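You operate a simulated robot arm through the tools that you are given. There is no shell and no other tool.

Carry out the task below with a simulated robot arm. There is one attempt and no reset: what you move stays moved.

JOB
Pack the brass-cage bearing with grease on the packer.
Fine: use the red plunger; plunger and bearing go back where they lay.

It is judged by the outcome, as a careful person would: the job done as asked, and still so three seconds after it is handed in. It fails if anything else is knocked over, pushed out of place, dropped, spilled or broken.

ROBOT AND FRAMES
A 7-joint arm with a two-finger parallel gripper, fixed in place. Base frame: the origin is on the floor under the middle of its stand, x ahead of it, y to its left, z up; the work surface is at about z = 0.88. Readings come in m, rad, newtons and seconds.
With the tool pointing down near the work surface it reaches from about 0.42 to 0.9 m from the base axis. Its first joint turns from -0.297 to 2.199 rad. Payload 1.57 kg.
The TCP is the grasp point between the finger pads, 0.03 m short of the fingertips. In the tool frame z runs along the fingers and y along their closing line. Largest opening 0.08 m; finger width 0.017, thickness 0.012; the body of the gripper, 0.04 by 0.082 m, starts 0.08 m behind the TCP.
Orientation is that of the tool frame in the base frame, as [roll, pitch, yaw] about the fixed x, y, z axes, in that order (R = Rz(yaw) Ry(pitch) Rx(roll)). With the fingers straight down and closing along the base's y, the tool's x points along the base's -x, its y along +y and its z along -z.

CONTROLS
- The arm moves only by the tool play_rows. Its argument "increments" is a list of rows, each a list of 7 numbers: the shift along the tool's x, y, z in m, then the turn, a rotation vector about the tool's x, y, z in rad, then the closure in counts, from 0 (fully open) to 255 (shut). In form: [[x, y, z, wx, wy, wz, grip], ...]. A call has 1 to 20 rows; each row is the pose to reach, as a shift and turn from the pose commanded when the call began, along the tool's axes at that moment. Rows are played at 5 a second. More than 0.05 m and 0.15 rad between two rows, or a gripper value outside its range, and nothing of the call is played. Where a pose cannot be reached the arm comes as near as it can. A force on the tool above 90 N (or 10 N above the force at the start of the call, whichever is more), or a blocked arm, ends the call early, and 0.2 s more pass. The fingers move at their own pace (about 0.045 m/s each) and stop on an object; they squeeze with about 43 N. The grip force told is the motor's: it shows also when the fingers shut on nothing. Time passes only in rows, and 0.2 s behind the last, so rows that repeat a pose let the fingers close. It gives the time, the measured TCP pose, the force on the tool (base axes), the opening and the grip force at its end, in the units of the frame above (readings bear some noise), with the torque about the TCP (base axes, N m) and any sound that the robot's microphone picked up, and new pictures: "views" is both (left out), scene, wrist or none.
- Cameras (640 x 400 px; columns grow to the right, rows downward): "scene" is fixed at [0.4013, 0.6507, 1.6423]; the picture's right is [-0.97, -0.23, 0.00], its down [-0.13, 0.53, -0.84] and it looks along [0.19, -0.82, -0.55] (base axes); focal length 362 px, centre (320, 200). "wrist" rides on the gripper at [0.072, -0.007, -0.122] in the tool frame; the picture's right is [0.09, 1.00, 0.00], its down [-0.84, 0.08, -0.54] and it looks along [-0.54, 0.05, 0.84] (tool axes); focal length 238 px, centre (320, 200). There is no depth. A picture from a camera that has moved, and an enlarged one, comes with that camera's place and axes in the base frame and with its lens.
- slide_trunk(by): slides the trunk up (or, below 0, down) by that many m; the arm rides with it, the base frame stays. It gives what a move gives, with no picture.
- zoom(camera, box): a new picture of the part [left, top, right, bottom] of that camera's present view, enlarged. No time passes.
- hand_in(): hands the job in; it is judged then, once.

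Places have to be worked out from the pictures, the camera data and where the tool is seen. Open the gripper and draw the arm clear of the work before you hand the job in, unless the task says otherwise.

The tools are called after "Call:" as name(argument=value, ...) on one line, values as JSON. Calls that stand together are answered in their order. play_rows: Moves the arm, as the interface text tells. Its arguments: {"type":"object","properties":{"increments":{"type":"array","items":{"type":"array","items":{"type":"number"}}},"views":{"type":"string","enum":["both","scene","wrist","none"]}},"required":["increments"]} The other tools are called the same way: slide_trunk (by) moves the trunk up or down; zoom (camera, box) takes an enlarged picture of a part of a camera's view; hand_in () hands the job in.

At the start:

```text
time_s: 0.0
position: [0.7085, -0.0356, 1.2278]
orientation: [-3.141, 0.001, -3.141]
wrist_force: [0.0, -0.9, -0.1]
ft_torque: [0.01, -0.01, -0.01]
finger_gap: 0.0801
finger_force: 0.0
trunk travel left (down, up): [-0.675, 0.115]
```

scene: 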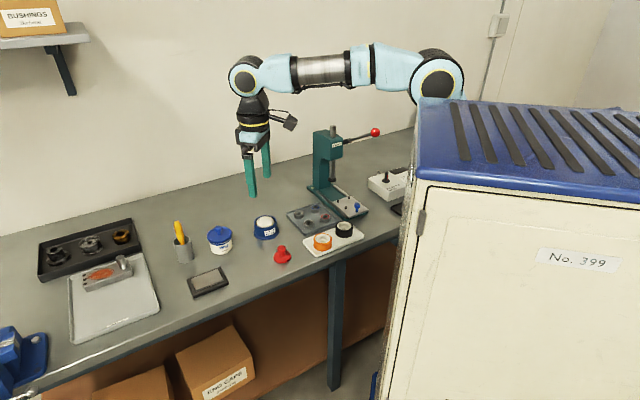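
wrist: 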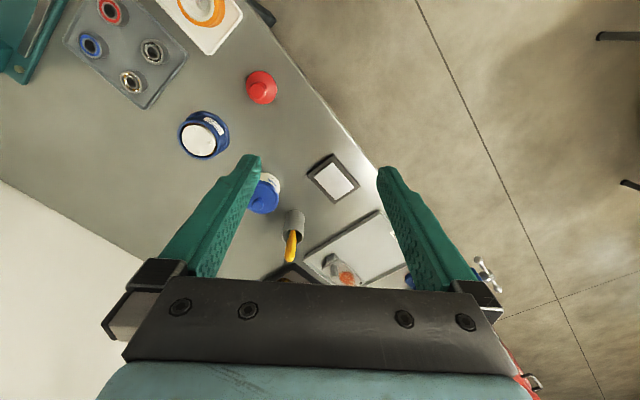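

I start by looking closely at the scene: the bearings, the plungers and the packer. No movement yet.

Call:
zoom(camera="scene", box=[260, 110, 420, 270])

Call:
zoom(camera="scene", box=[160, 190, 320, 300])

Call:
zoom(camera="scene", box=[30, 210, 190, 350])

Call:
zoom(camera="wrist", box=[0, 0, 320, 200])

```text
2.50 times, centred on (340, 190) of scene
camera zoom: at [0.4013, 0.6507, 1.6423], right [-0.97, -0.23, 0.0], down [-0.13, 0.53, -0.84], along [0.19, -0.82, -0.55], focal length 905 px, centre (270, 225)
```

zoom: 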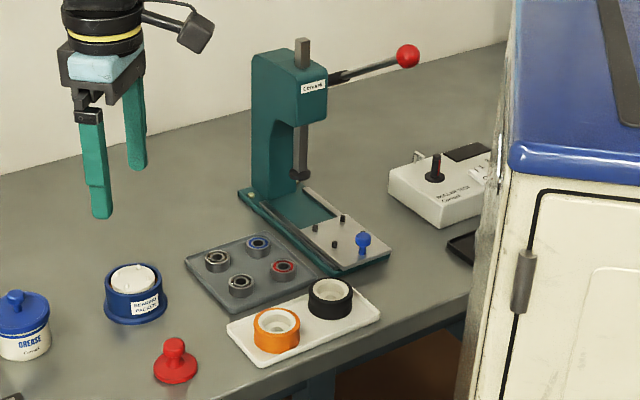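

```text
3.64 times, centred on (240, 245) of scene
camera zoom: at [0.4013, 0.6507, 1.6423], right [-0.97, -0.23, 0.0], down [-0.13, 0.53, -0.84], along [0.19, -0.82, -0.55], focal length 1317 px, centre (611, 36)
```

zoom: 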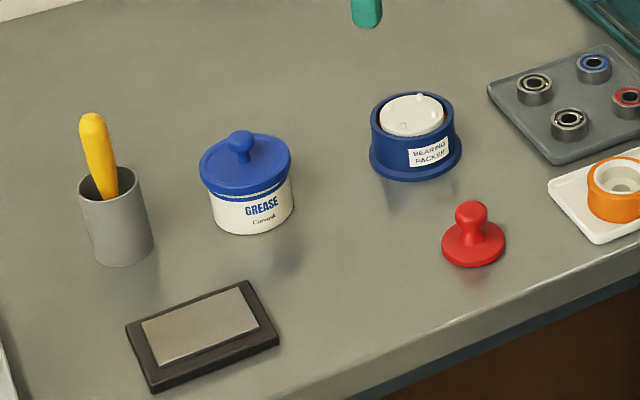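

```text
2.86 times, centred on (110, 280) of scene
camera zoom: at [0.4013, 0.6507, 1.6423], right [-0.97, -0.23, 0.0], down [-0.13, 0.53, -0.84], along [0.19, -0.82, -0.55], focal length 1035 px, centre (920, -29)
```

zoom: 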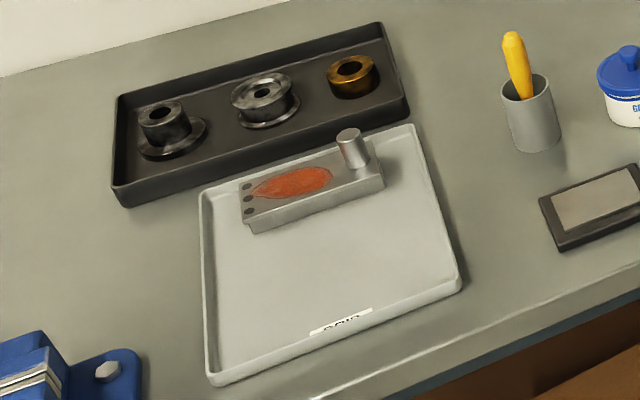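

```text
2.00 times, centred on (160, 100) of wrist
camera zoom: at [0.6361, -0.0429, 1.3504], right [-0.09, 1.0, 0.0], down [0.84, 0.08, 0.54], along [0.54, 0.05, -0.84], focal length 477 px, centre (640, 400)
```

zoom: 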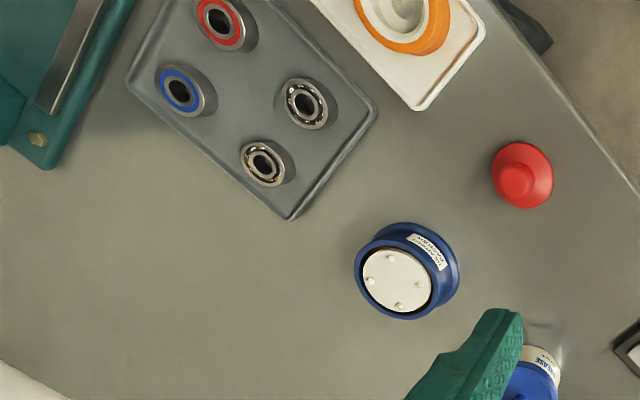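

The packer seems to be the blue body with a white disc, and the brass-cage bearing is one of the four on the grey tray. I zoom further to tell the bearings apart and to see the packer's top.

Call:
zoom(camera="scene", box=[285, 198, 345, 236])

Call:
zoom(camera="wrist", box=[60, 0, 190, 110])

Call:
zoom(camera="scene", box=[245, 205, 300, 270])

Call:
zoom(camera="wrist", box=[165, 60, 285, 220])

Call:
zoom(camera="scene", box=[295, 170, 415, 260])

```text
10.53 times, centred on (315, 217) of scene
camera zoom: at [0.4013, 0.6507, 1.6423], right [-0.97, -0.23, 0.0], down [-0.13, 0.53, -0.84], along [0.19, -0.82, -0.55], focal length 3812 px, centre (373, 21)
```

zoom: 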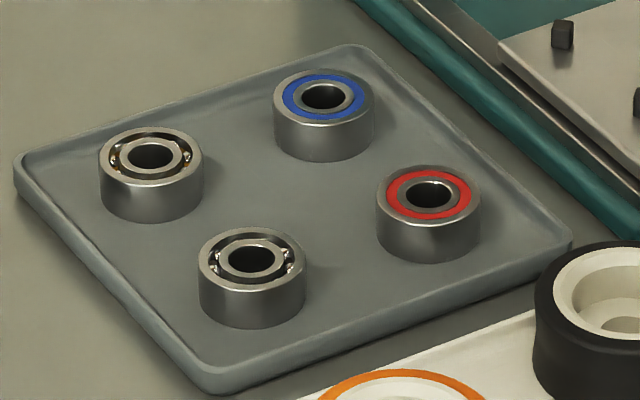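

```text
3.64 times, centred on (125, 55) of wrist
camera zoom: at [0.6361, -0.0429, 1.3504], right [-0.09, 1.0, 0.0], down [0.84, 0.08, 0.54], along [0.54, 0.05, -0.84], focal length 867 px, centre (1029, 727)
```

zoom: 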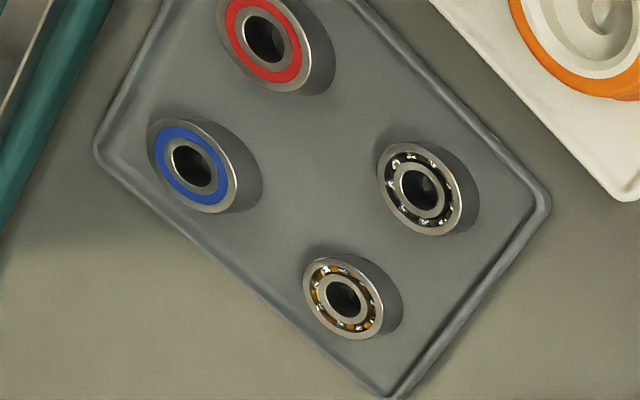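

```text
6.15 times, centred on (272, 238) of scene
camera zoom: at [0.4013, 0.6507, 1.6423], right [-0.97, -0.23, 0.0], down [-0.13, 0.53, -0.84], along [0.19, -0.82, -0.55], focal length 2228 px, centre (612, -31)
```

zoom: 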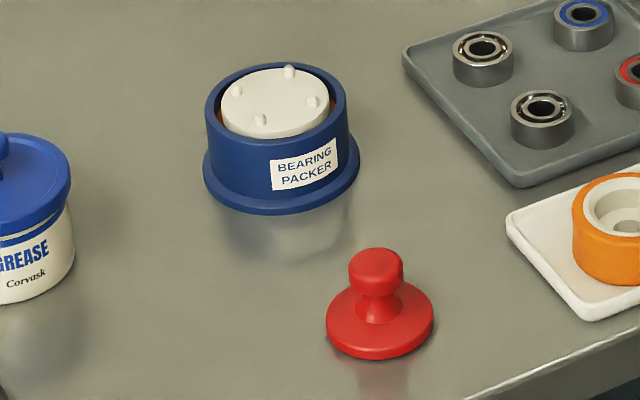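

```text
2.50 times, centred on (225, 140) of wrist
camera zoom: at [0.6361, -0.0429, 1.3504], right [-0.09, 1.0, 0.0], down [0.84, 0.08, 0.54], along [0.54, 0.05, -0.84], focal length 596 px, centre (558, 350)
```

zoom: 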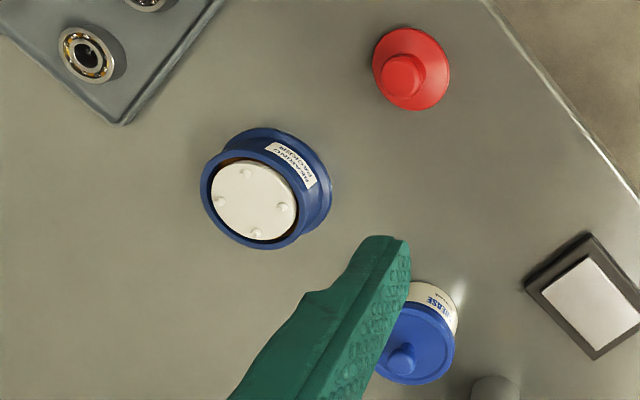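

```text
4.44 times, centred on (355, 215) of scene
camera zoom: at [0.4013, 0.6507, 1.6423], right [-0.97, -0.23, 0.0], down [-0.13, 0.53, -0.84], along [0.19, -0.82, -0.55], focal length 1610 px, centre (164, 133)
```

zoom: 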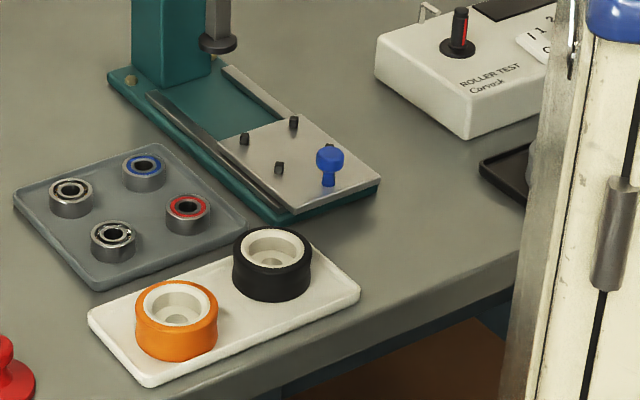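

The brass-cage bearing is the far-left one on the grey tray, about (0.715, -0.351). The packer is at about (0.80, -0.247) with four locating pins on ±x and ±y, and the red plunger is at about (0.704, -0.13). I move high towards the tray while turning the tool 45° (closing along the (1,1) diagonal), to check reach and get a better look.

Call:
play_rows(increments=[[-0.001, -0.03, 0.01, 0, 0, 0.08, 0], [-0.001, -0.06, 0.02, 0, 0, 0.16, 0], [-0.002, -0.09, 0.03, 0, 0, 0.24, 0], [-0.003, -0.12, 0.04, 0, 0, 0.32, 0], [-0.004, -0.15, 0.05, 0, 0, 0.4, 0], [-0.005, -0.18, 0.06, 0, 0, 0.48, 0], [-0.006, -0.21, 0.07, 0, 0, 0.56, 0], [-0.0065, -0.24, 0.08, 0, 0, 0.64, 0], [-0.0065, -0.27, 0.09, 0, 0, 0.72, 0], [-0.0065, -0.3, 0.1, 0, 0, 0.785, 0]])

```text
time_s: 2.2
position: [0.7174, -0.3363, 1.126]
orientation: [3.14, -0.001, 2.354]
wrist_force: [-0.8, -1.0, 0.1]
ft_torque: [0.0, 0.02, -0.01]
finger_gap: 0.0797
finger_force: 0.2
trunk travel left (down, up): [-0.675, 0.115]
camera wrist: at [0.6604, -0.2909, 1.2492], right [0.64, 0.77, 0.0], down [0.65, -0.54, 0.54], along [0.42, -0.35, -0.84], focal length 238 px, centre (320, 200)
```

scene: 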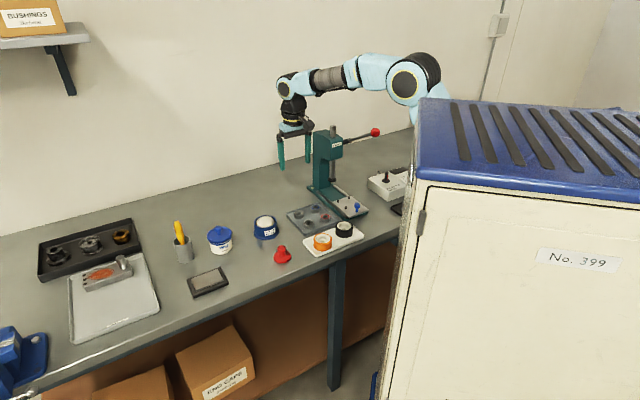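
wrist: 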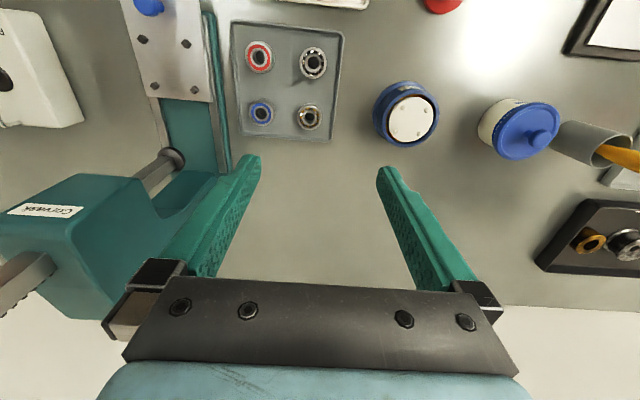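

The reach works. The bearing triangulates to about (0.7155, -0.355). The press head is close on the left, so I zoom in on it to judge the clearance before descending.

Call:
zoom(camera="scene", box=[265, 100, 395, 230])

Call:
zoom(camera="wrist", box=[0, 0, 360, 330])

Call:
zoom(camera="wrist", box=[220, 10, 460, 160])

```text
3.08 times, centred on (330, 165) of scene
camera zoom: at [0.4013, 0.6507, 1.6423], right [-0.97, -0.23, 0.0], down [-0.13, 0.53, -0.84], along [0.19, -0.82, -0.55], focal length 1114 px, centre (289, 308)
```

zoom: 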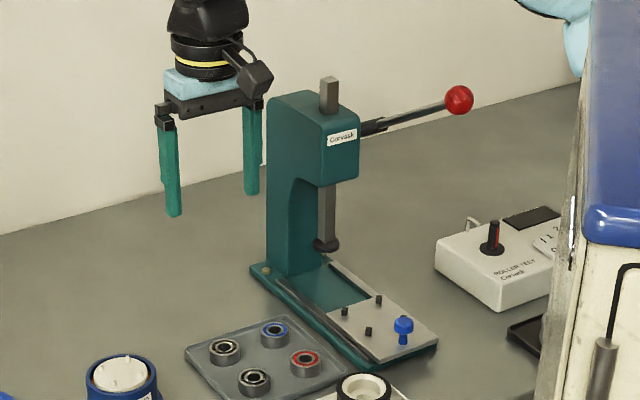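

```text
1.21 times, centred on (180, 165) of wrist
camera zoom: at [0.6604, -0.2909, 1.2492], right [0.64, 0.77, 0.0], down [0.65, -0.54, 0.54], along [0.42, -0.35, -0.84], focal length 289 px, centre (490, 242)
```

zoom: 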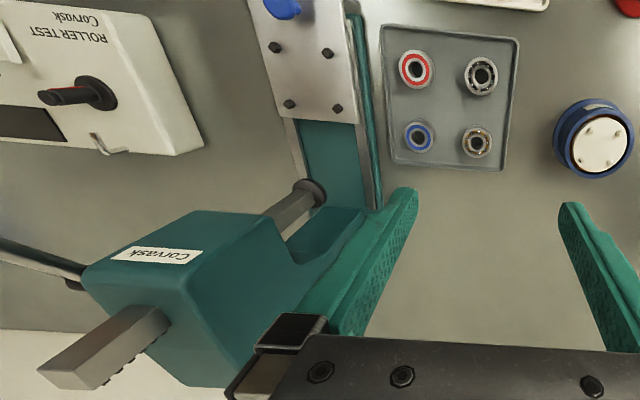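

```text
2.67 times, centred on (340, 85) of wrist
camera zoom: at [0.6604, -0.2909, 1.2492], right [0.64, 0.77, 0.0], down [0.65, -0.54, 0.54], along [0.42, -0.35, -0.84], focal length 636 px, centre (267, 507)
```

zoom: 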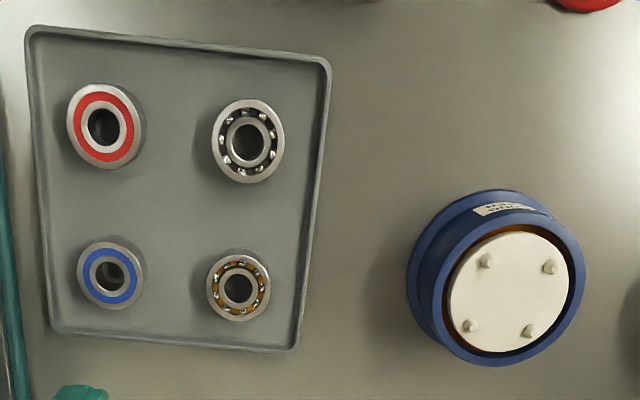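

The press edge is about 0.13 m from the bearing along the closing line, which is clear of the gripper body. I part-close the fingers to about 0.048 m and come down to hover at z≈1.0 above the brass bearing to refine its position.

Call:
play_rows(increments=[[-0.005, -0.005, 0.03, 0, 0, 0, 60], [-0.01, -0.009, 0.06, 0, 0, 0, 102], [-0.014, -0.013, 0.095, 0, 0, 0, 102], [-0.0159, -0.0144, 0.1278, 0, 0, 0, 102], [-0.0159, -0.0144, 0.1278, 0, 0, 0, 102], [-0.0159, -0.0144, 0.1278, 0, 0, 0, 102]])

```text
time_s: 3.6
position: [0.7164, -0.3558, 0.9974]
orientation: [-3.14, 0.0, 2.356]
wrist_force: [0.4, 0.1, -0.8]
ft_torque: [0.01, 0.02, 0.02]
finger_gap: 0.0478
finger_force: 0.0
trunk travel left (down, up): [-0.675, 0.115]
camera wrist: at [0.6596, -0.3107, 1.1206], right [0.64, 0.77, 0.0], down [0.65, -0.54, 0.54], along [0.42, -0.35, -0.84], focal length 238 px, centre (320, 200)
```

scene: 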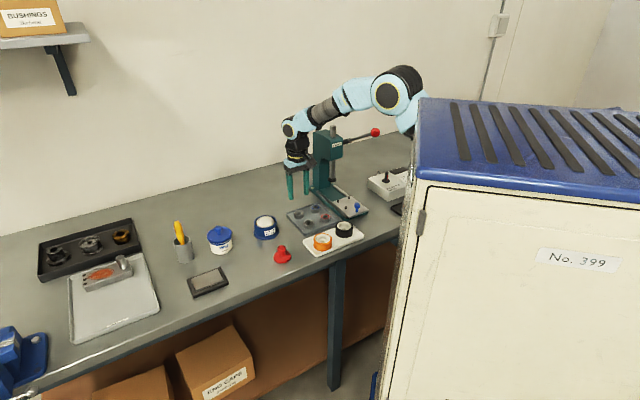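
wrist: 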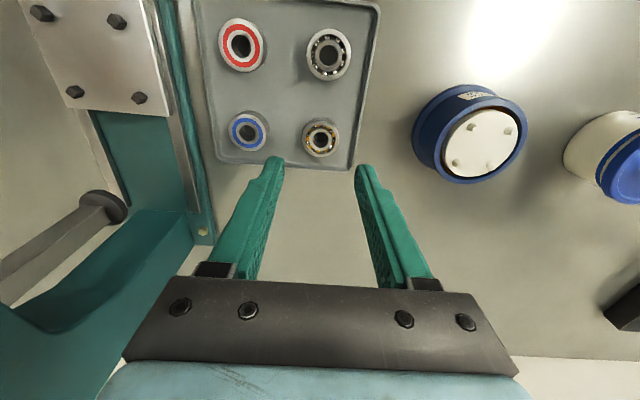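

Hovering at about (0.716, -0.356, 0.997). I zoom in to refine the positions of the bearing and the packer pins.

Call:
zoom(camera="wrist", box=[280, 100, 380, 180])

Call:
zoom(camera="wrist", box=[400, 70, 540, 200])

Call:
zoom(camera="scene", box=[270, 150, 350, 240])

```text
5.00 times, centred on (330, 140) of wrist
camera zoom: at [0.6596, -0.3107, 1.1206], right [0.64, 0.77, 0.0], down [0.65, -0.54, 0.54], along [0.42, -0.35, -0.84], focal length 1192 px, centre (270, 500)
```

zoom: 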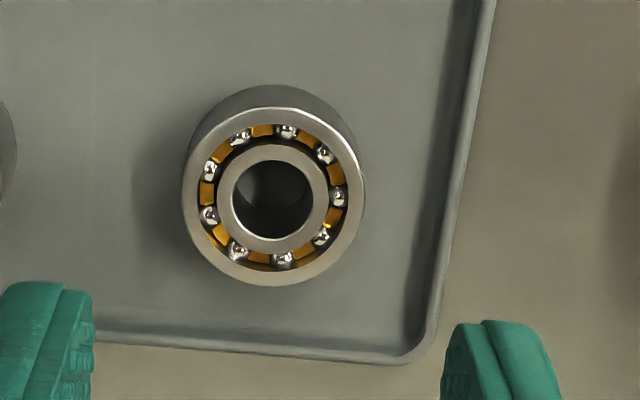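

```text
3.08 times, centred on (470, 135) of wrist
camera zoom: at [0.6596, -0.3107, 1.1206], right [0.64, 0.77, 0.0], down [0.65, -0.54, 0.54], along [0.42, -0.35, -0.84], focal length 733 px, centre (-142, 400)
```

zoom: 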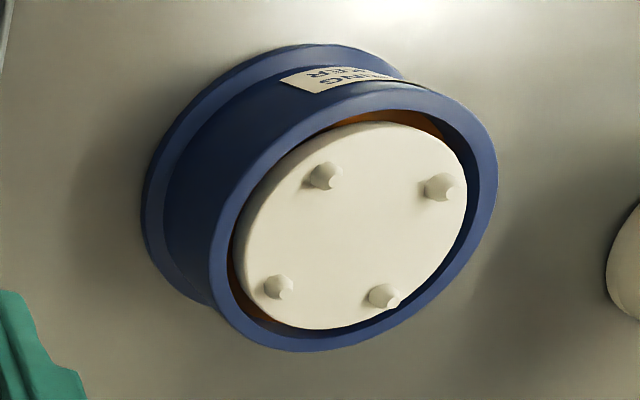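

```text
4.44 times, centred on (310, 195) of scene
camera zoom: at [0.4013, 0.6507, 1.6423], right [-0.97, -0.23, 0.0], down [-0.13, 0.53, -0.84], along [0.19, -0.82, -0.55], focal length 1610 px, centre (364, 222)
```

zoom: 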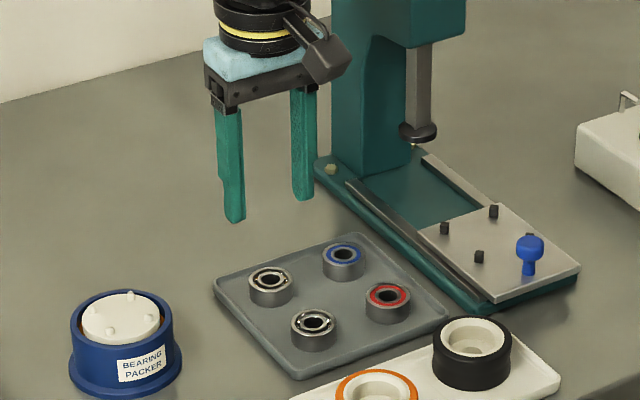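

Bearing centre is about (0.717, -0.358), outside diameter about 35 mm, top at z≈0.898. I shift 2 mm along tool -x, descend to TCP z≈0.917 and close on it.

Call:
play_rows(increments=[[-0.002, 0.0003, 0.02, 0, 0, 0, 102], [-0.002, 0.0003, 0.045, 0, 0, 0, 102], [-0.002, 0.0003, 0.065, 0, 0, 0, 102], [-0.002, 0.0003, 0.076, 0, 0, 0, 102], [-0.002, 0.0003, 0.083, 0, 0, 0, 102], [-0.002, 0.0003, 0.083, 0, 0, 0, 102]])

```text
time_s: 5.0
position: [0.7216, -0.3577, 0.9215]
orientation: [3.139, 0.009, 2.355]
wrist_force: [-1.2, 0.1, 43.0]
ft_torque: [1.21, -0.71, 0.06]
finger_gap: 0.0475
finger_force: 0.0
trunk travel left (down, up): [-0.675, 0.115]
camera wrist: at [0.6628, -0.3125, 1.0435], right [0.64, 0.77, 0.0], down [0.64, -0.54, 0.55], along [0.42, -0.35, -0.84], focal length 238 px, centre (320, 200)
```

scene: 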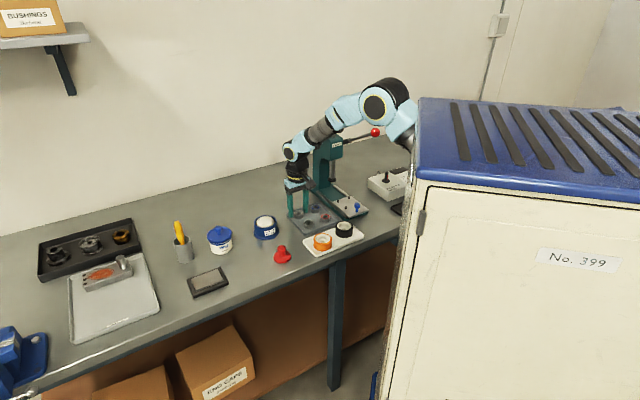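
wrist: 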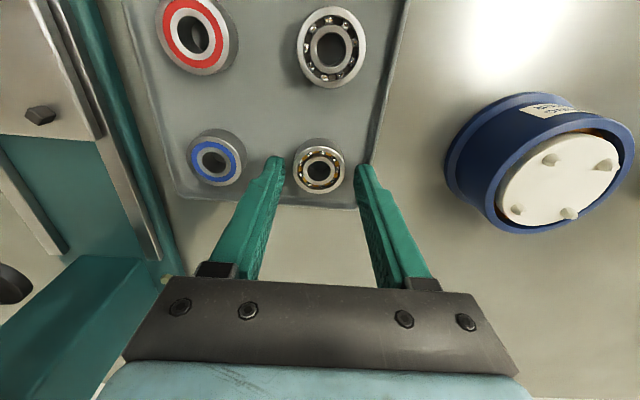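

The reading shows 43 N up, with the torque placing the contact under the right finger: it sits on the tray rim, whose top is at about z≈0.891. I back up 15 mm at once and check that nothing moved.

Call:
play_rows(increments=[[0, 0, -0.008, 0, 0, 0, 102], [0, 0, -0.015, 0, 0, 0, 102], [0, 0, -0.015, 0, 0, 0, 102]])

Call:
zoom(camera="wrist", box=[240, 110, 420, 230])

Call:
zoom(camera="scene", box=[270, 150, 350, 240])

```text
time_s: 5.8
position: [0.7188, -0.3582, 0.9319]
orientation: [-3.139, -0.003, 2.356]
wrist_force: [0.7, 0.3, 0.9]
ft_torque: [-0.02, -0.01, -0.04]
finger_gap: 0.0481
finger_force: 0.1
trunk travel left (down, up): [-0.675, 0.115]
camera wrist: at [0.6625, -0.3129, 1.0541], right [0.64, 0.77, 0.0], down [0.65, -0.54, 0.54], along [0.42, -0.35, -0.84], focal length 238 px, centre (320, 200)
```

scene: 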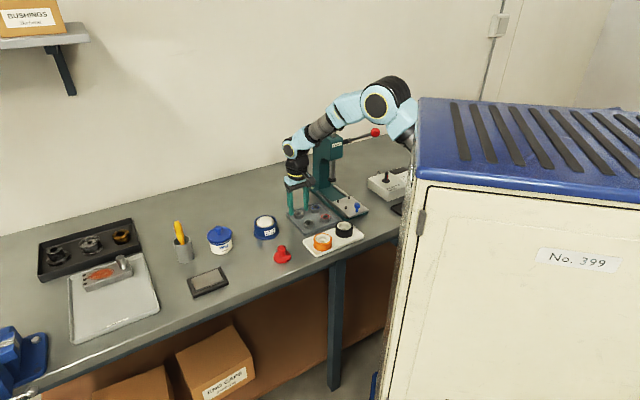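
wrist: 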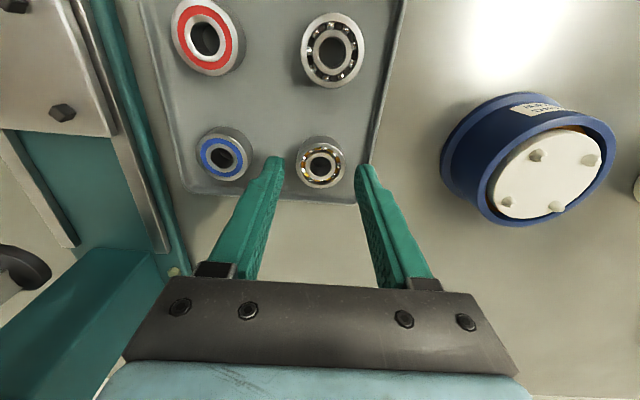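

```text
3.33 times, centred on (330, 170) of wrist
camera zoom: at [0.6625, -0.3129, 1.0541], right [0.64, 0.77, 0.0], down [0.65, -0.54, 0.54], along [0.42, -0.35, -0.84], focal length 794 px, centre (287, 300)
```

zoom: 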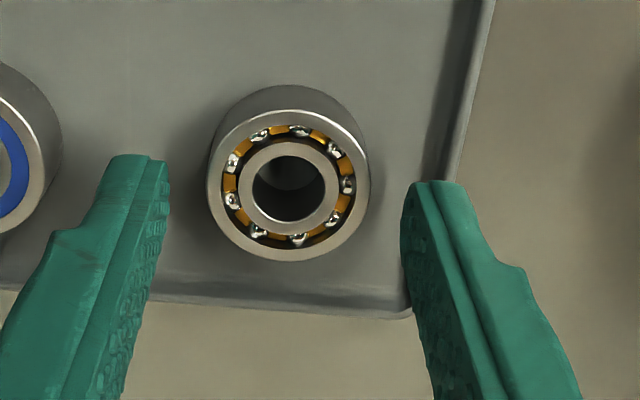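

```text
4.44 times, centred on (310, 195) of scene
camera zoom: at [0.4013, 0.6507, 1.6423], right [-0.97, -0.23, 0.0], down [-0.13, 0.53, -0.84], along [0.19, -0.82, -0.55], focal length 1610 px, centre (364, 222)
```

zoom: 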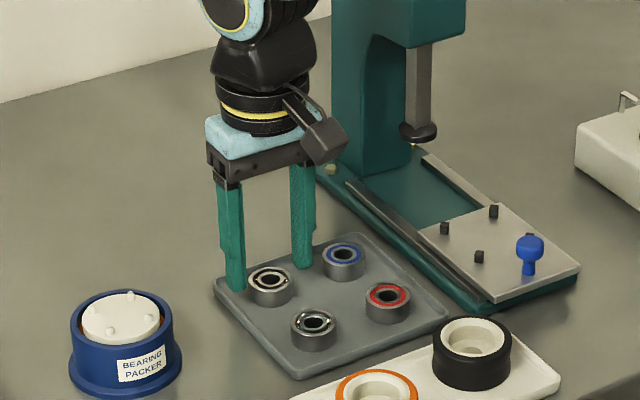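

Nothing moved, and the TCP is centred on the bearing within a millimetre. I go down to TCP z≈0.923, so the tips stay just above the rim but 5 mm below the bearing top, and close.

Call:
play_rows(increments=[[0, 0, 0.005, 0, 0, 0, 102], [0, 0, 0.009, 0, 0, 0, 102], [0, 0, 0.009, 0, 0, 0, 150], [0, 0, 0.009, 0, 0, 0, 200], [0, 0, 0.009, 0, 0, 0, 200], [0, 0, 0.009, 0, 0, 0, 200]])

Call:
zoom(camera="wrist", box=[240, 110, 420, 230])

```text
time_s: 7.2
position: [0.7169, -0.3584, 0.9232]
orientation: [3.142, 0.001, 2.356]
wrist_force: [-0.1, -0.1, 0.3]
ft_torque: [0.01, -0.01, 0.04]
finger_gap: 0.0331
finger_force: 39.9
trunk travel left (down, up): [-0.675, 0.115]
camera wrist: at [0.6615, -0.3131, 1.0457], right [0.64, 0.77, 0.0], down [0.65, -0.54, 0.54], along [0.42, -0.35, -0.84], focal length 238 px, centre (320, 200)
```

scene: 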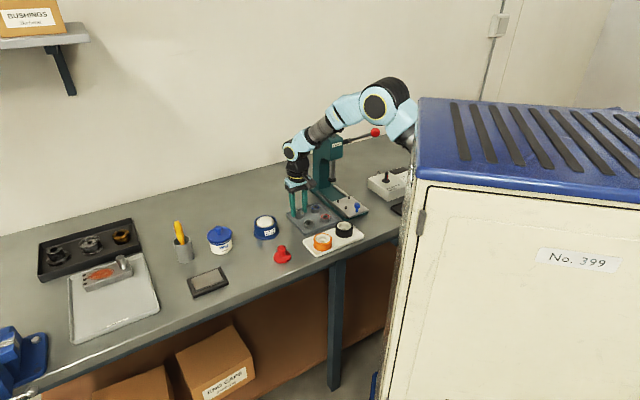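
wrist: 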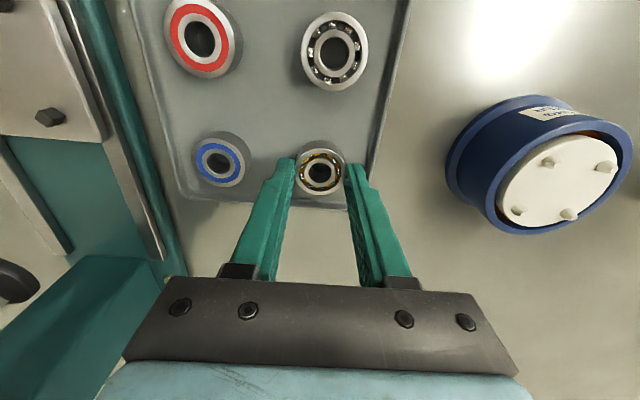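

```text
3.33 times, centred on (330, 170) of wrist
camera zoom: at [0.6615, -0.3131, 1.0457], right [0.64, 0.77, 0.0], down [0.65, -0.54, 0.54], along [0.42, -0.35, -0.84], focal length 794 px, centre (287, 300)
```

zoom: 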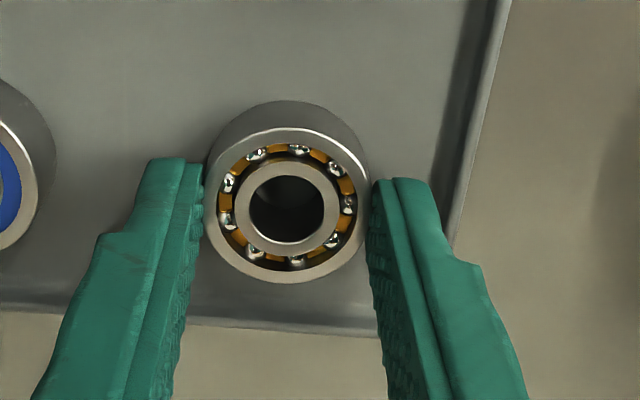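

The fingers hold the bearing at a gap of 0.033 m with about 40 N. I lift slowly to z≈1.0 and check the hold.

Call:
play_rows(increments=[[0, 0, -0.005, 0, 0, 0, 200], [0, 0, -0.015, 0, 0, 0, 200], [0, 0, -0.03, 0, 0, 0, 200], [0, 0, -0.05, 0, 0, 0, 200], [0, 0, -0.077, 0, 0, 0, 200], [0, 0, -0.077, 0, 0, 0, 200]])

Call:
zoom(camera="wrist", box=[240, 110, 420, 230])

Call:
zoom(camera="scene", box=[250, 150, 350, 240])

```text
time_s: 8.6
position: [0.7183, -0.3564, 1.0019]
orientation: [-3.141, -0.001, 2.356]
wrist_force: [0.5, -0.1, -0.6]
ft_torque: [0.01, 0.02, -0.01]
finger_gap: 0.033
finger_force: 41.5
trunk travel left (down, up): [-0.675, 0.115]
camera wrist: at [0.6619, -0.3128, 1.1235], right [0.64, 0.77, 0.0], down [0.65, -0.54, 0.54], along [0.42, -0.35, -0.84], focal length 238 px, centre (320, 200)
```

scene: 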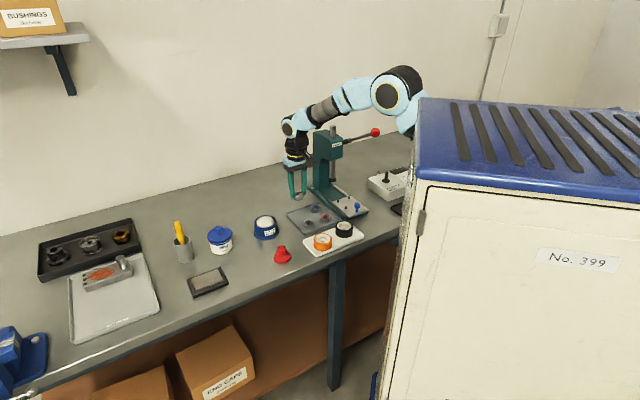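
wrist: 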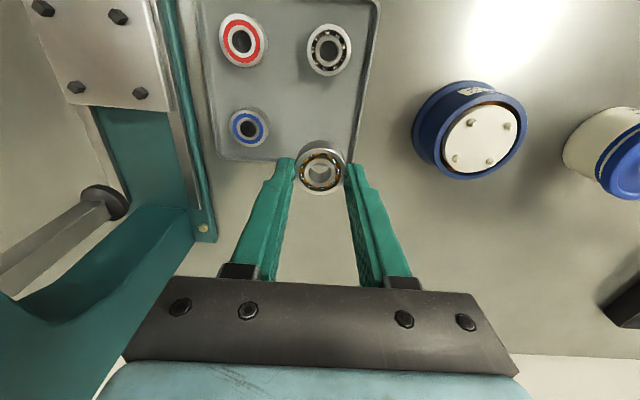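

```text
3.33 times, centred on (330, 170) of wrist
camera zoom: at [0.6619, -0.3128, 1.1235], right [0.64, 0.77, 0.0], down [0.65, -0.54, 0.54], along [0.42, -0.35, -0.84], focal length 794 px, centre (287, 300)
```

zoom: 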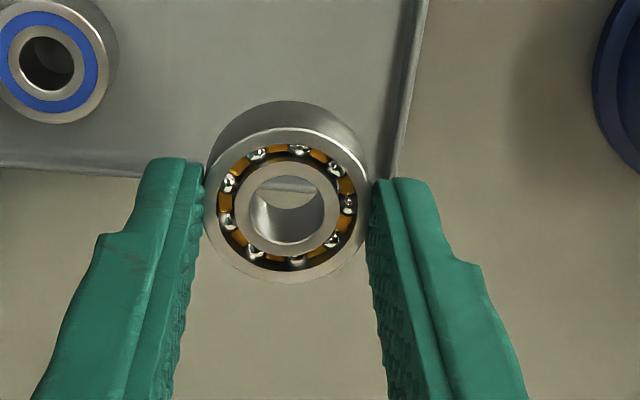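

```text
4.44 times, centred on (300, 195) of scene
camera zoom: at [0.4013, 0.6507, 1.6423], right [-0.97, -0.23, 0.0], down [-0.13, 0.53, -0.84], along [0.19, -0.82, -0.55], focal length 1610 px, centre (409, 222)
```

zoom: 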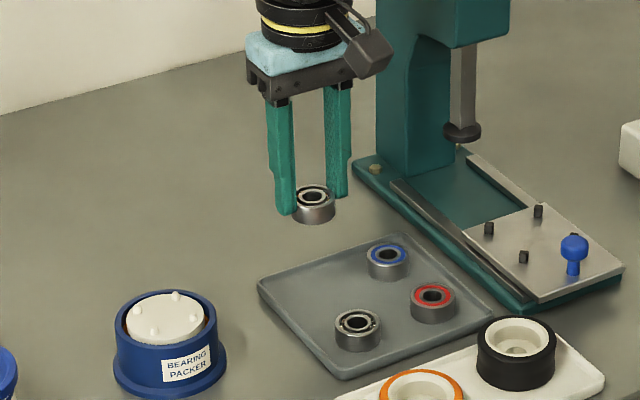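

The bearing is held centred on the TCP and lifted clear. I carry it at z≈1.05 to above the packer at roughly (0.799, -0.250), for a closer look at the pins.

Call:
play_rows(increments=[[0.0, 0.005, -0.02, 0, 0, 0, 200], [0.003, 0.025, -0.04, 0, 0, 0, 200], [0.008, 0.055, -0.05, 0, 0, 0, 200], [0.013, 0.09, -0.05, 0, 0, 0, 200], [0.017, 0.12, -0.05, 0, 0, 0, 200], [0.019, 0.1341, -0.05, 0, 0, 0, 200], [0.019, 0.1341, -0.05, 0, 0, 0, 200]])

Call:
zoom(camera="wrist", box=[240, 90, 400, 210])

Call:
zoom(camera="scene", box=[225, 150, 305, 250])

```text
time_s: 10.2
position: [0.7995, -0.2492, 1.0502]
orientation: [-3.141, 0.0, 2.357]
wrist_force: [0.7, -0.4, -1.0]
ft_torque: [0.02, -0.02, 0.01]
finger_gap: 0.0333
finger_force: 41.5
trunk travel left (down, up): [-0.675, 0.115]
camera wrist: at [0.7433, -0.2047, 1.1726], right [0.64, 0.77, 0.0], down [0.65, -0.54, 0.54], along [0.42, -0.35, -0.84], focal length 238 px, centre (320, 200)
```

scene: 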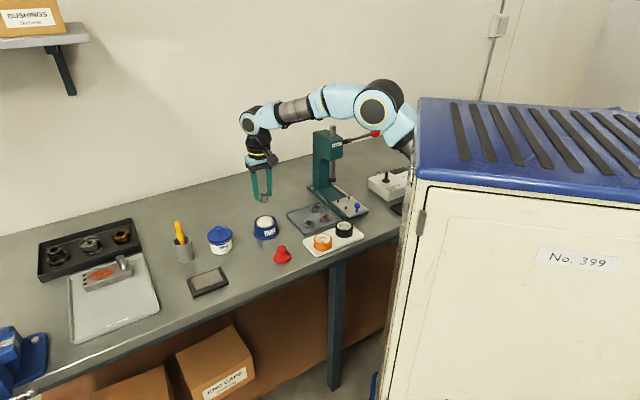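
wrist: 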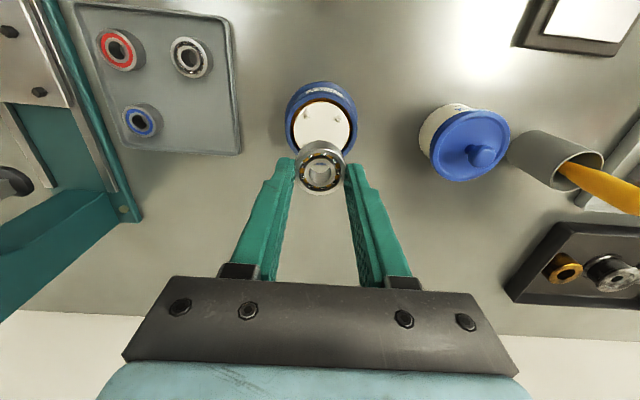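

```text
3.33 times, centred on (320, 150) of wrist
camera zoom: at [0.7433, -0.2047, 1.1726], right [0.64, 0.77, 0.0], down [0.65, -0.54, 0.54], along [0.42, -0.35, -0.84], focal length 794 px, centre (320, 367)
```

zoom: 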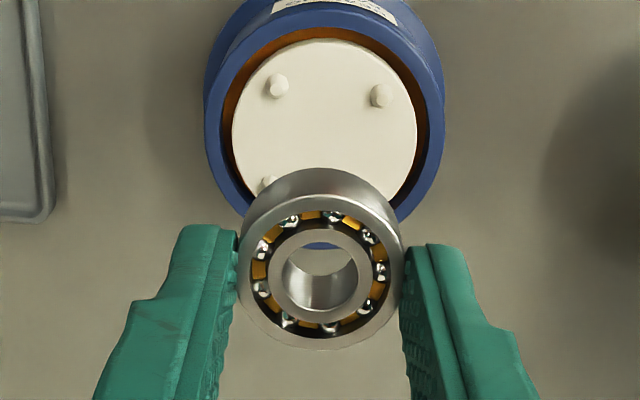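

```text
4.00 times, centred on (265, 200) of scene
camera zoom: at [0.4013, 0.6507, 1.6423], right [-0.97, -0.23, 0.0], down [-0.13, 0.53, -0.84], along [0.19, -0.82, -0.55], focal length 1448 px, centre (540, 200)
```

zoom: 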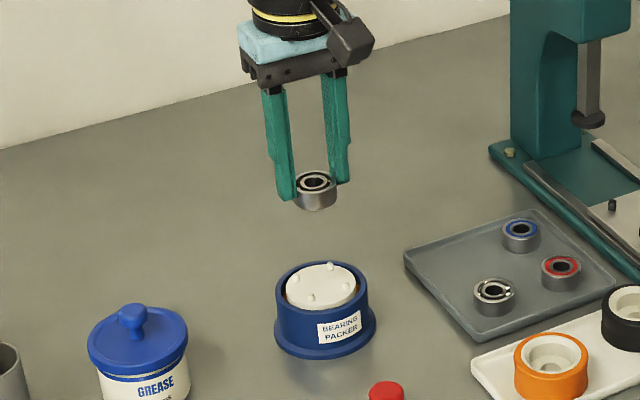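

Triangulating over the wrist views, the disc centre is about (0.8008, -0.2513) with its surface at z≈0.925 and the pins up to about 0.93. I correct by (-2, +1) mm in tool axes and lower so the bearing's underside sits about 1 cm above the pins, to check alignment.

Call:
play_rows(increments=[[-0.001, 0.0005, 0.02, 0, 0, 0, 200], [-0.002, 0.001, 0.04, 0, 0, 0, 200], [-0.002, 0.001, 0.06, 0, 0, 0, 200], [-0.002, 0.001, 0.07, 0, 0, 0, 200], [-0.002, 0.001, 0.07, 0, 0, 0, 200]])

Call:
zoom(camera="wrist", box=[240, 100, 400, 220])

Call:
zoom(camera="scene", box=[235, 190, 295, 245])

```text
time_s: 11.4
position: [0.7996, -0.2502, 0.9785]
orientation: [3.141, 0.0, 2.355]
wrist_force: [-0.1, -0.2, -1.4]
ft_torque: [0.0, -0.03, -0.02]
finger_gap: 0.0332
finger_force: 41.4
trunk travel left (down, up): [-0.675, 0.115]
camera wrist: at [0.744, -0.2044, 1.1011], right [0.64, 0.77, 0.0], down [0.65, -0.54, 0.54], along [0.42, -0.35, -0.84], focal length 238 px, centre (320, 200)
```

scene: 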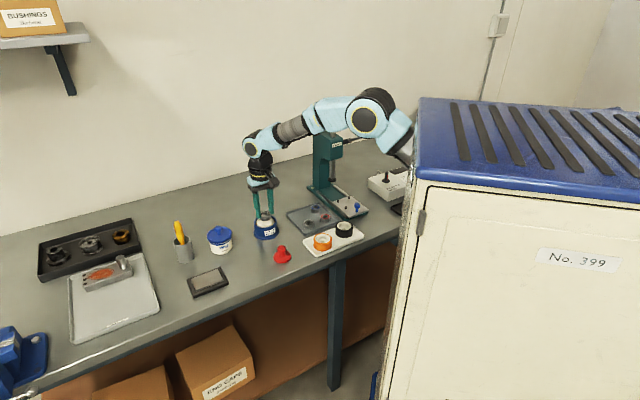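
wrist: 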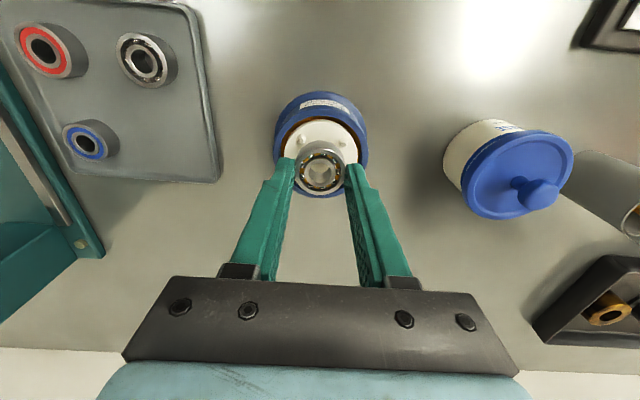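

```text
3.33 times, centred on (320, 160) of wrist
camera zoom: at [0.744, -0.2044, 1.1011], right [0.64, 0.77, 0.0], down [0.65, -0.54, 0.54], along [0.42, -0.35, -0.84], focal length 794 px, centre (320, 333)
```

zoom: 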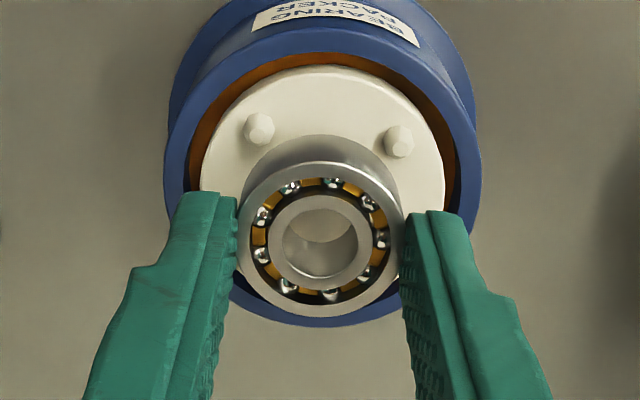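

```text
7.27 times, centred on (265, 218) of scene
camera zoom: at [0.4013, 0.6507, 1.6423], right [-0.97, -0.23, 0.0], down [-0.13, 0.53, -0.84], along [0.19, -0.82, -0.55], focal length 2634 px, centre (720, 73)
```

zoom: 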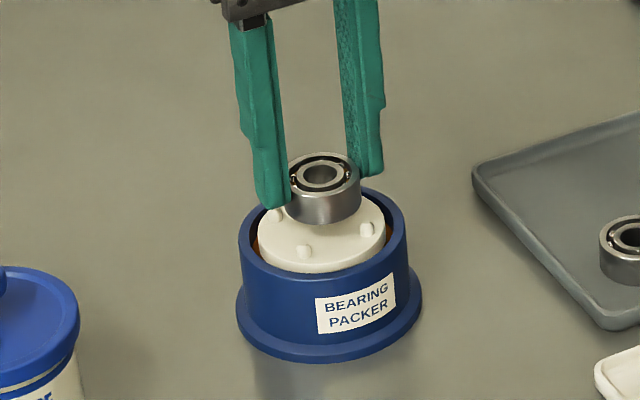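

The wrist and scene views agree that the disc centre is about 1.7 mm along tool -x and 0.6 mm along +y from the bearing. I correct that and lower in small steps towards the disc.

Call:
play_rows(increments=[[-0.0017, 0.0006, 0.0, 0, 0, 0, 200], [-0.0017, 0.0006, 0.003, 0, 0, 0, 200], [-0.0017, 0.0006, 0.006, 0, 0, 0, 200], [-0.0017, 0.0006, 0.009, 0, 0, 0, 200], [-0.0017, 0.0006, 0.009, 0, 0, 0, 200]])

Call:
zoom(camera="wrist", box=[240, 100, 400, 220])

Call:
zoom(camera="scene", box=[245, 200, 285, 240])

```text
time_s: 12.6
position: [0.8035, -0.2509, 0.9707]
orientation: [-3.141, 0.001, 2.355]
wrist_force: [0.9, -0.4, -0.8]
ft_torque: [0.01, 0.01, 0.0]
finger_gap: 0.0331
finger_force: 41.5
trunk travel left (down, up): [-0.675, 0.115]
camera wrist: at [0.7469, -0.2052, 1.0931], right [0.64, 0.77, 0.0], down [0.65, -0.54, 0.54], along [0.42, -0.35, -0.84], focal length 238 px, centre (320, 200)
```

scene: 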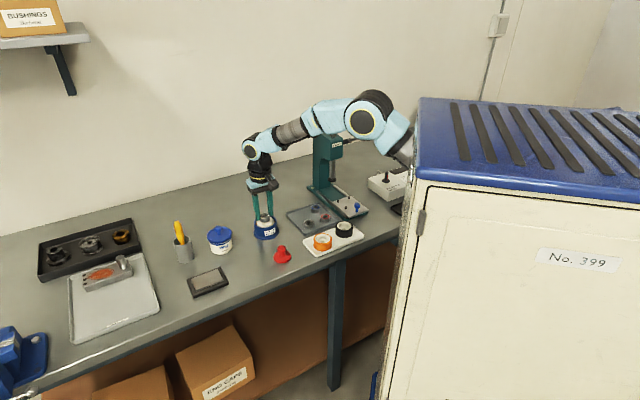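
wrist: 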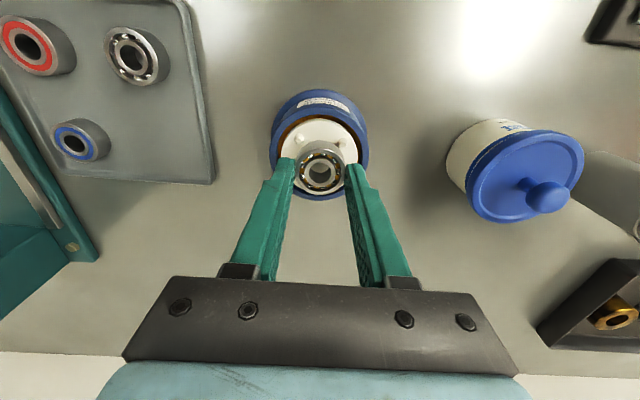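

```text
3.33 times, centred on (320, 160) of wrist
camera zoom: at [0.7469, -0.2052, 1.0931], right [0.64, 0.77, 0.0], down [0.65, -0.54, 0.54], along [0.42, -0.35, -0.84], focal length 794 px, centre (320, 333)
```

zoom: 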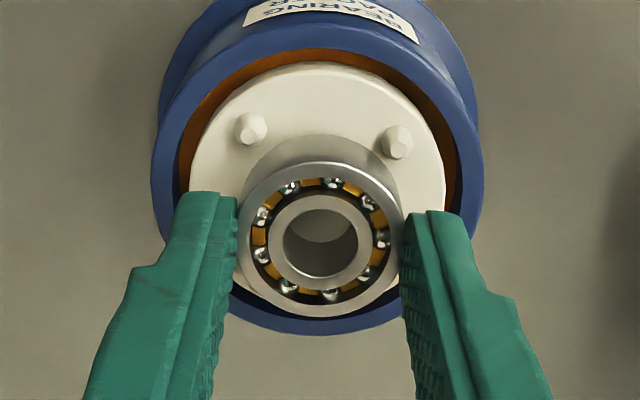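

```text
10.00 times, centred on (265, 220) of scene
camera zoom: at [0.4013, 0.6507, 1.6423], right [-0.97, -0.23, 0.0], down [-0.13, 0.53, -0.84], along [0.19, -0.82, -0.55], focal length 3621 px, centre (870, 0)
```

zoom: 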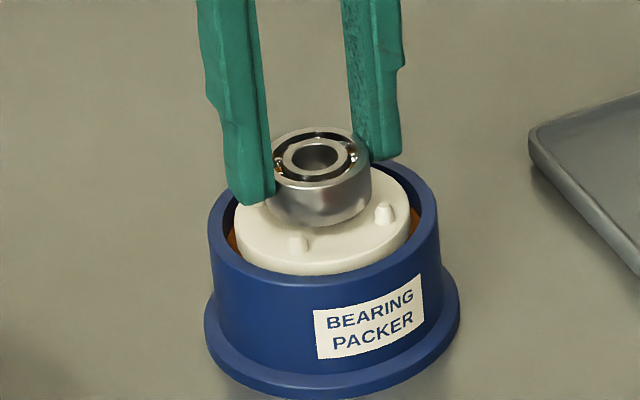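

The arm had lagged by 1.2 mm before and has now caught up, so the offset changed sign. I zoom harder in both cameras to fix the final correction.

Call:
zoom(camera="wrist", box=[270, 110, 370, 205])

Call:
zoom(camera="scene", box=[253, 208, 277, 232])

```text
4.21 times, centred on (320, 158) of wrist
camera zoom: at [0.7469, -0.2052, 1.0931], right [0.64, 0.77, 0.0], down [0.65, -0.54, 0.54], along [0.42, -0.35, -0.84], focal length 1004 px, centre (320, 379)
```

zoom: 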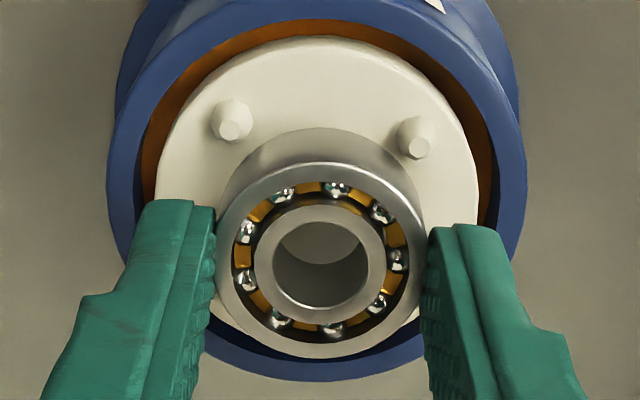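

```text
16.00 times, centred on (265, 220) of scene
camera zoom: at [0.4013, 0.6507, 1.6423], right [-0.97, -0.23, 0.0], down [-0.13, 0.53, -0.84], along [0.19, -0.82, -0.55], focal length 5794 px, centre (1200, -120)
```

zoom: 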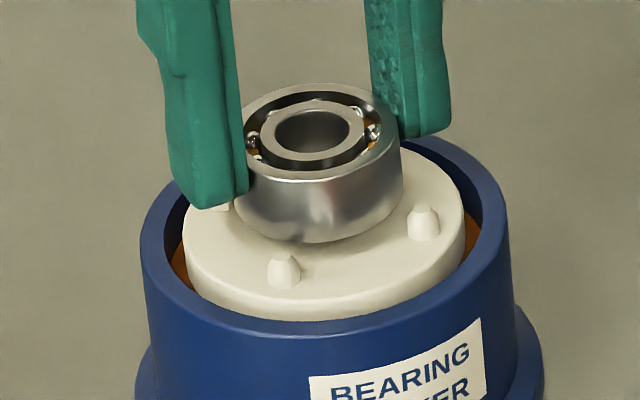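

At high zoom the bearing is centred over the disc within about 0.7 mm; the pins are tapered, leaving about 1.6 mm at their bases. The bearing's underside is about 5.4 mm above the disc, so I lower those last millimetres gently and watch the force.

Call:
play_rows(increments=[[0.0, -0.0004, 0.001, 0, 0, 0, 200], [0.0, -0.0004, 0.0025, 0, 0, 0, 200], [0.0, -0.0004, 0.004, 0, 0, 0, 200], [0.0, -0.0004, 0.005, 0, 0, 0, 200], [0.0, -0.0004, 0.005, 0, 0, 0, 200]], views="wrist")

Call:
zoom(camera="scene", box=[253, 208, 277, 232])

Call:
zoom(camera="wrist", box=[270, 110, 370, 205])

```text
time_s: 13.8
position: [0.8042, -0.2514, 0.9662]
orientation: [-3.141, -0.002, 2.356]
wrist_force: [0.3, 0.3, -1.4]
ft_torque: [0.01, -0.01, -0.02]
finger_gap: 0.0331
finger_force: 41.5
trunk travel left (down, up): [-0.675, 0.115]
camera wrist: at [0.7468, -0.2062, 1.089], right [0.64, 0.77, 0.0], down [0.65, -0.54, 0.54], along [0.42, -0.35, -0.84], focal length 238 px, centre (320, 200)
```

wrist: 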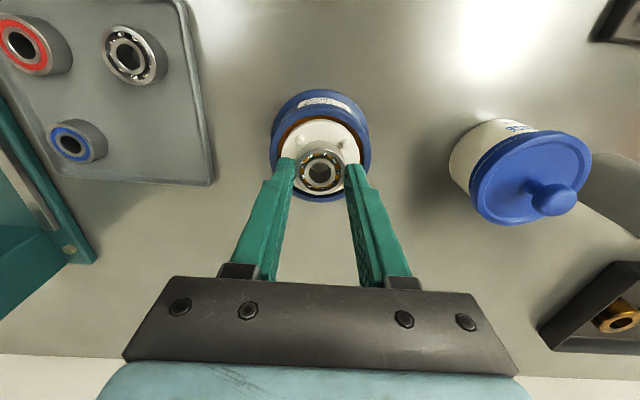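

```text
16.00 times, centred on (265, 220) of scene
camera zoom: at [0.4013, 0.6507, 1.6423], right [-0.97, -0.23, 0.0], down [-0.13, 0.53, -0.84], along [0.19, -0.82, -0.55], focal length 5794 px, centre (1200, -120)
```

zoom: 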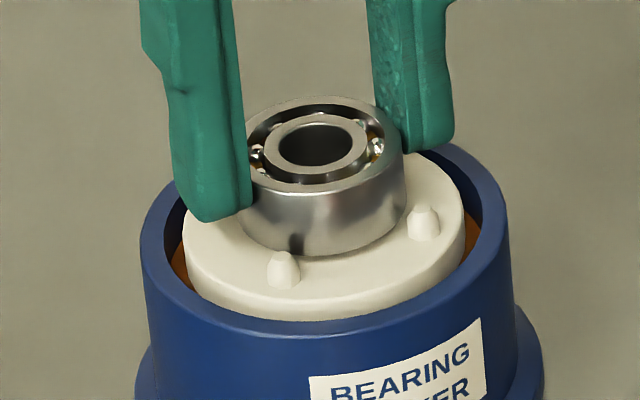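

```text
4.21 times, centred on (320, 158) of wrist
camera zoom: at [0.7468, -0.2062, 1.089], right [0.64, 0.77, 0.0], down [0.65, -0.54, 0.54], along [0.42, -0.35, -0.84], focal length 1004 px, centre (320, 379)
```

zoom: 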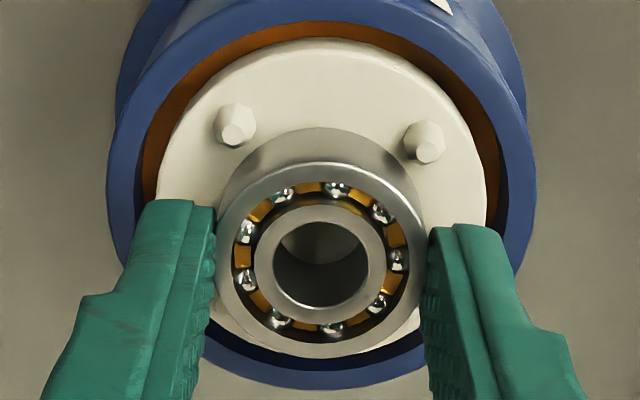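

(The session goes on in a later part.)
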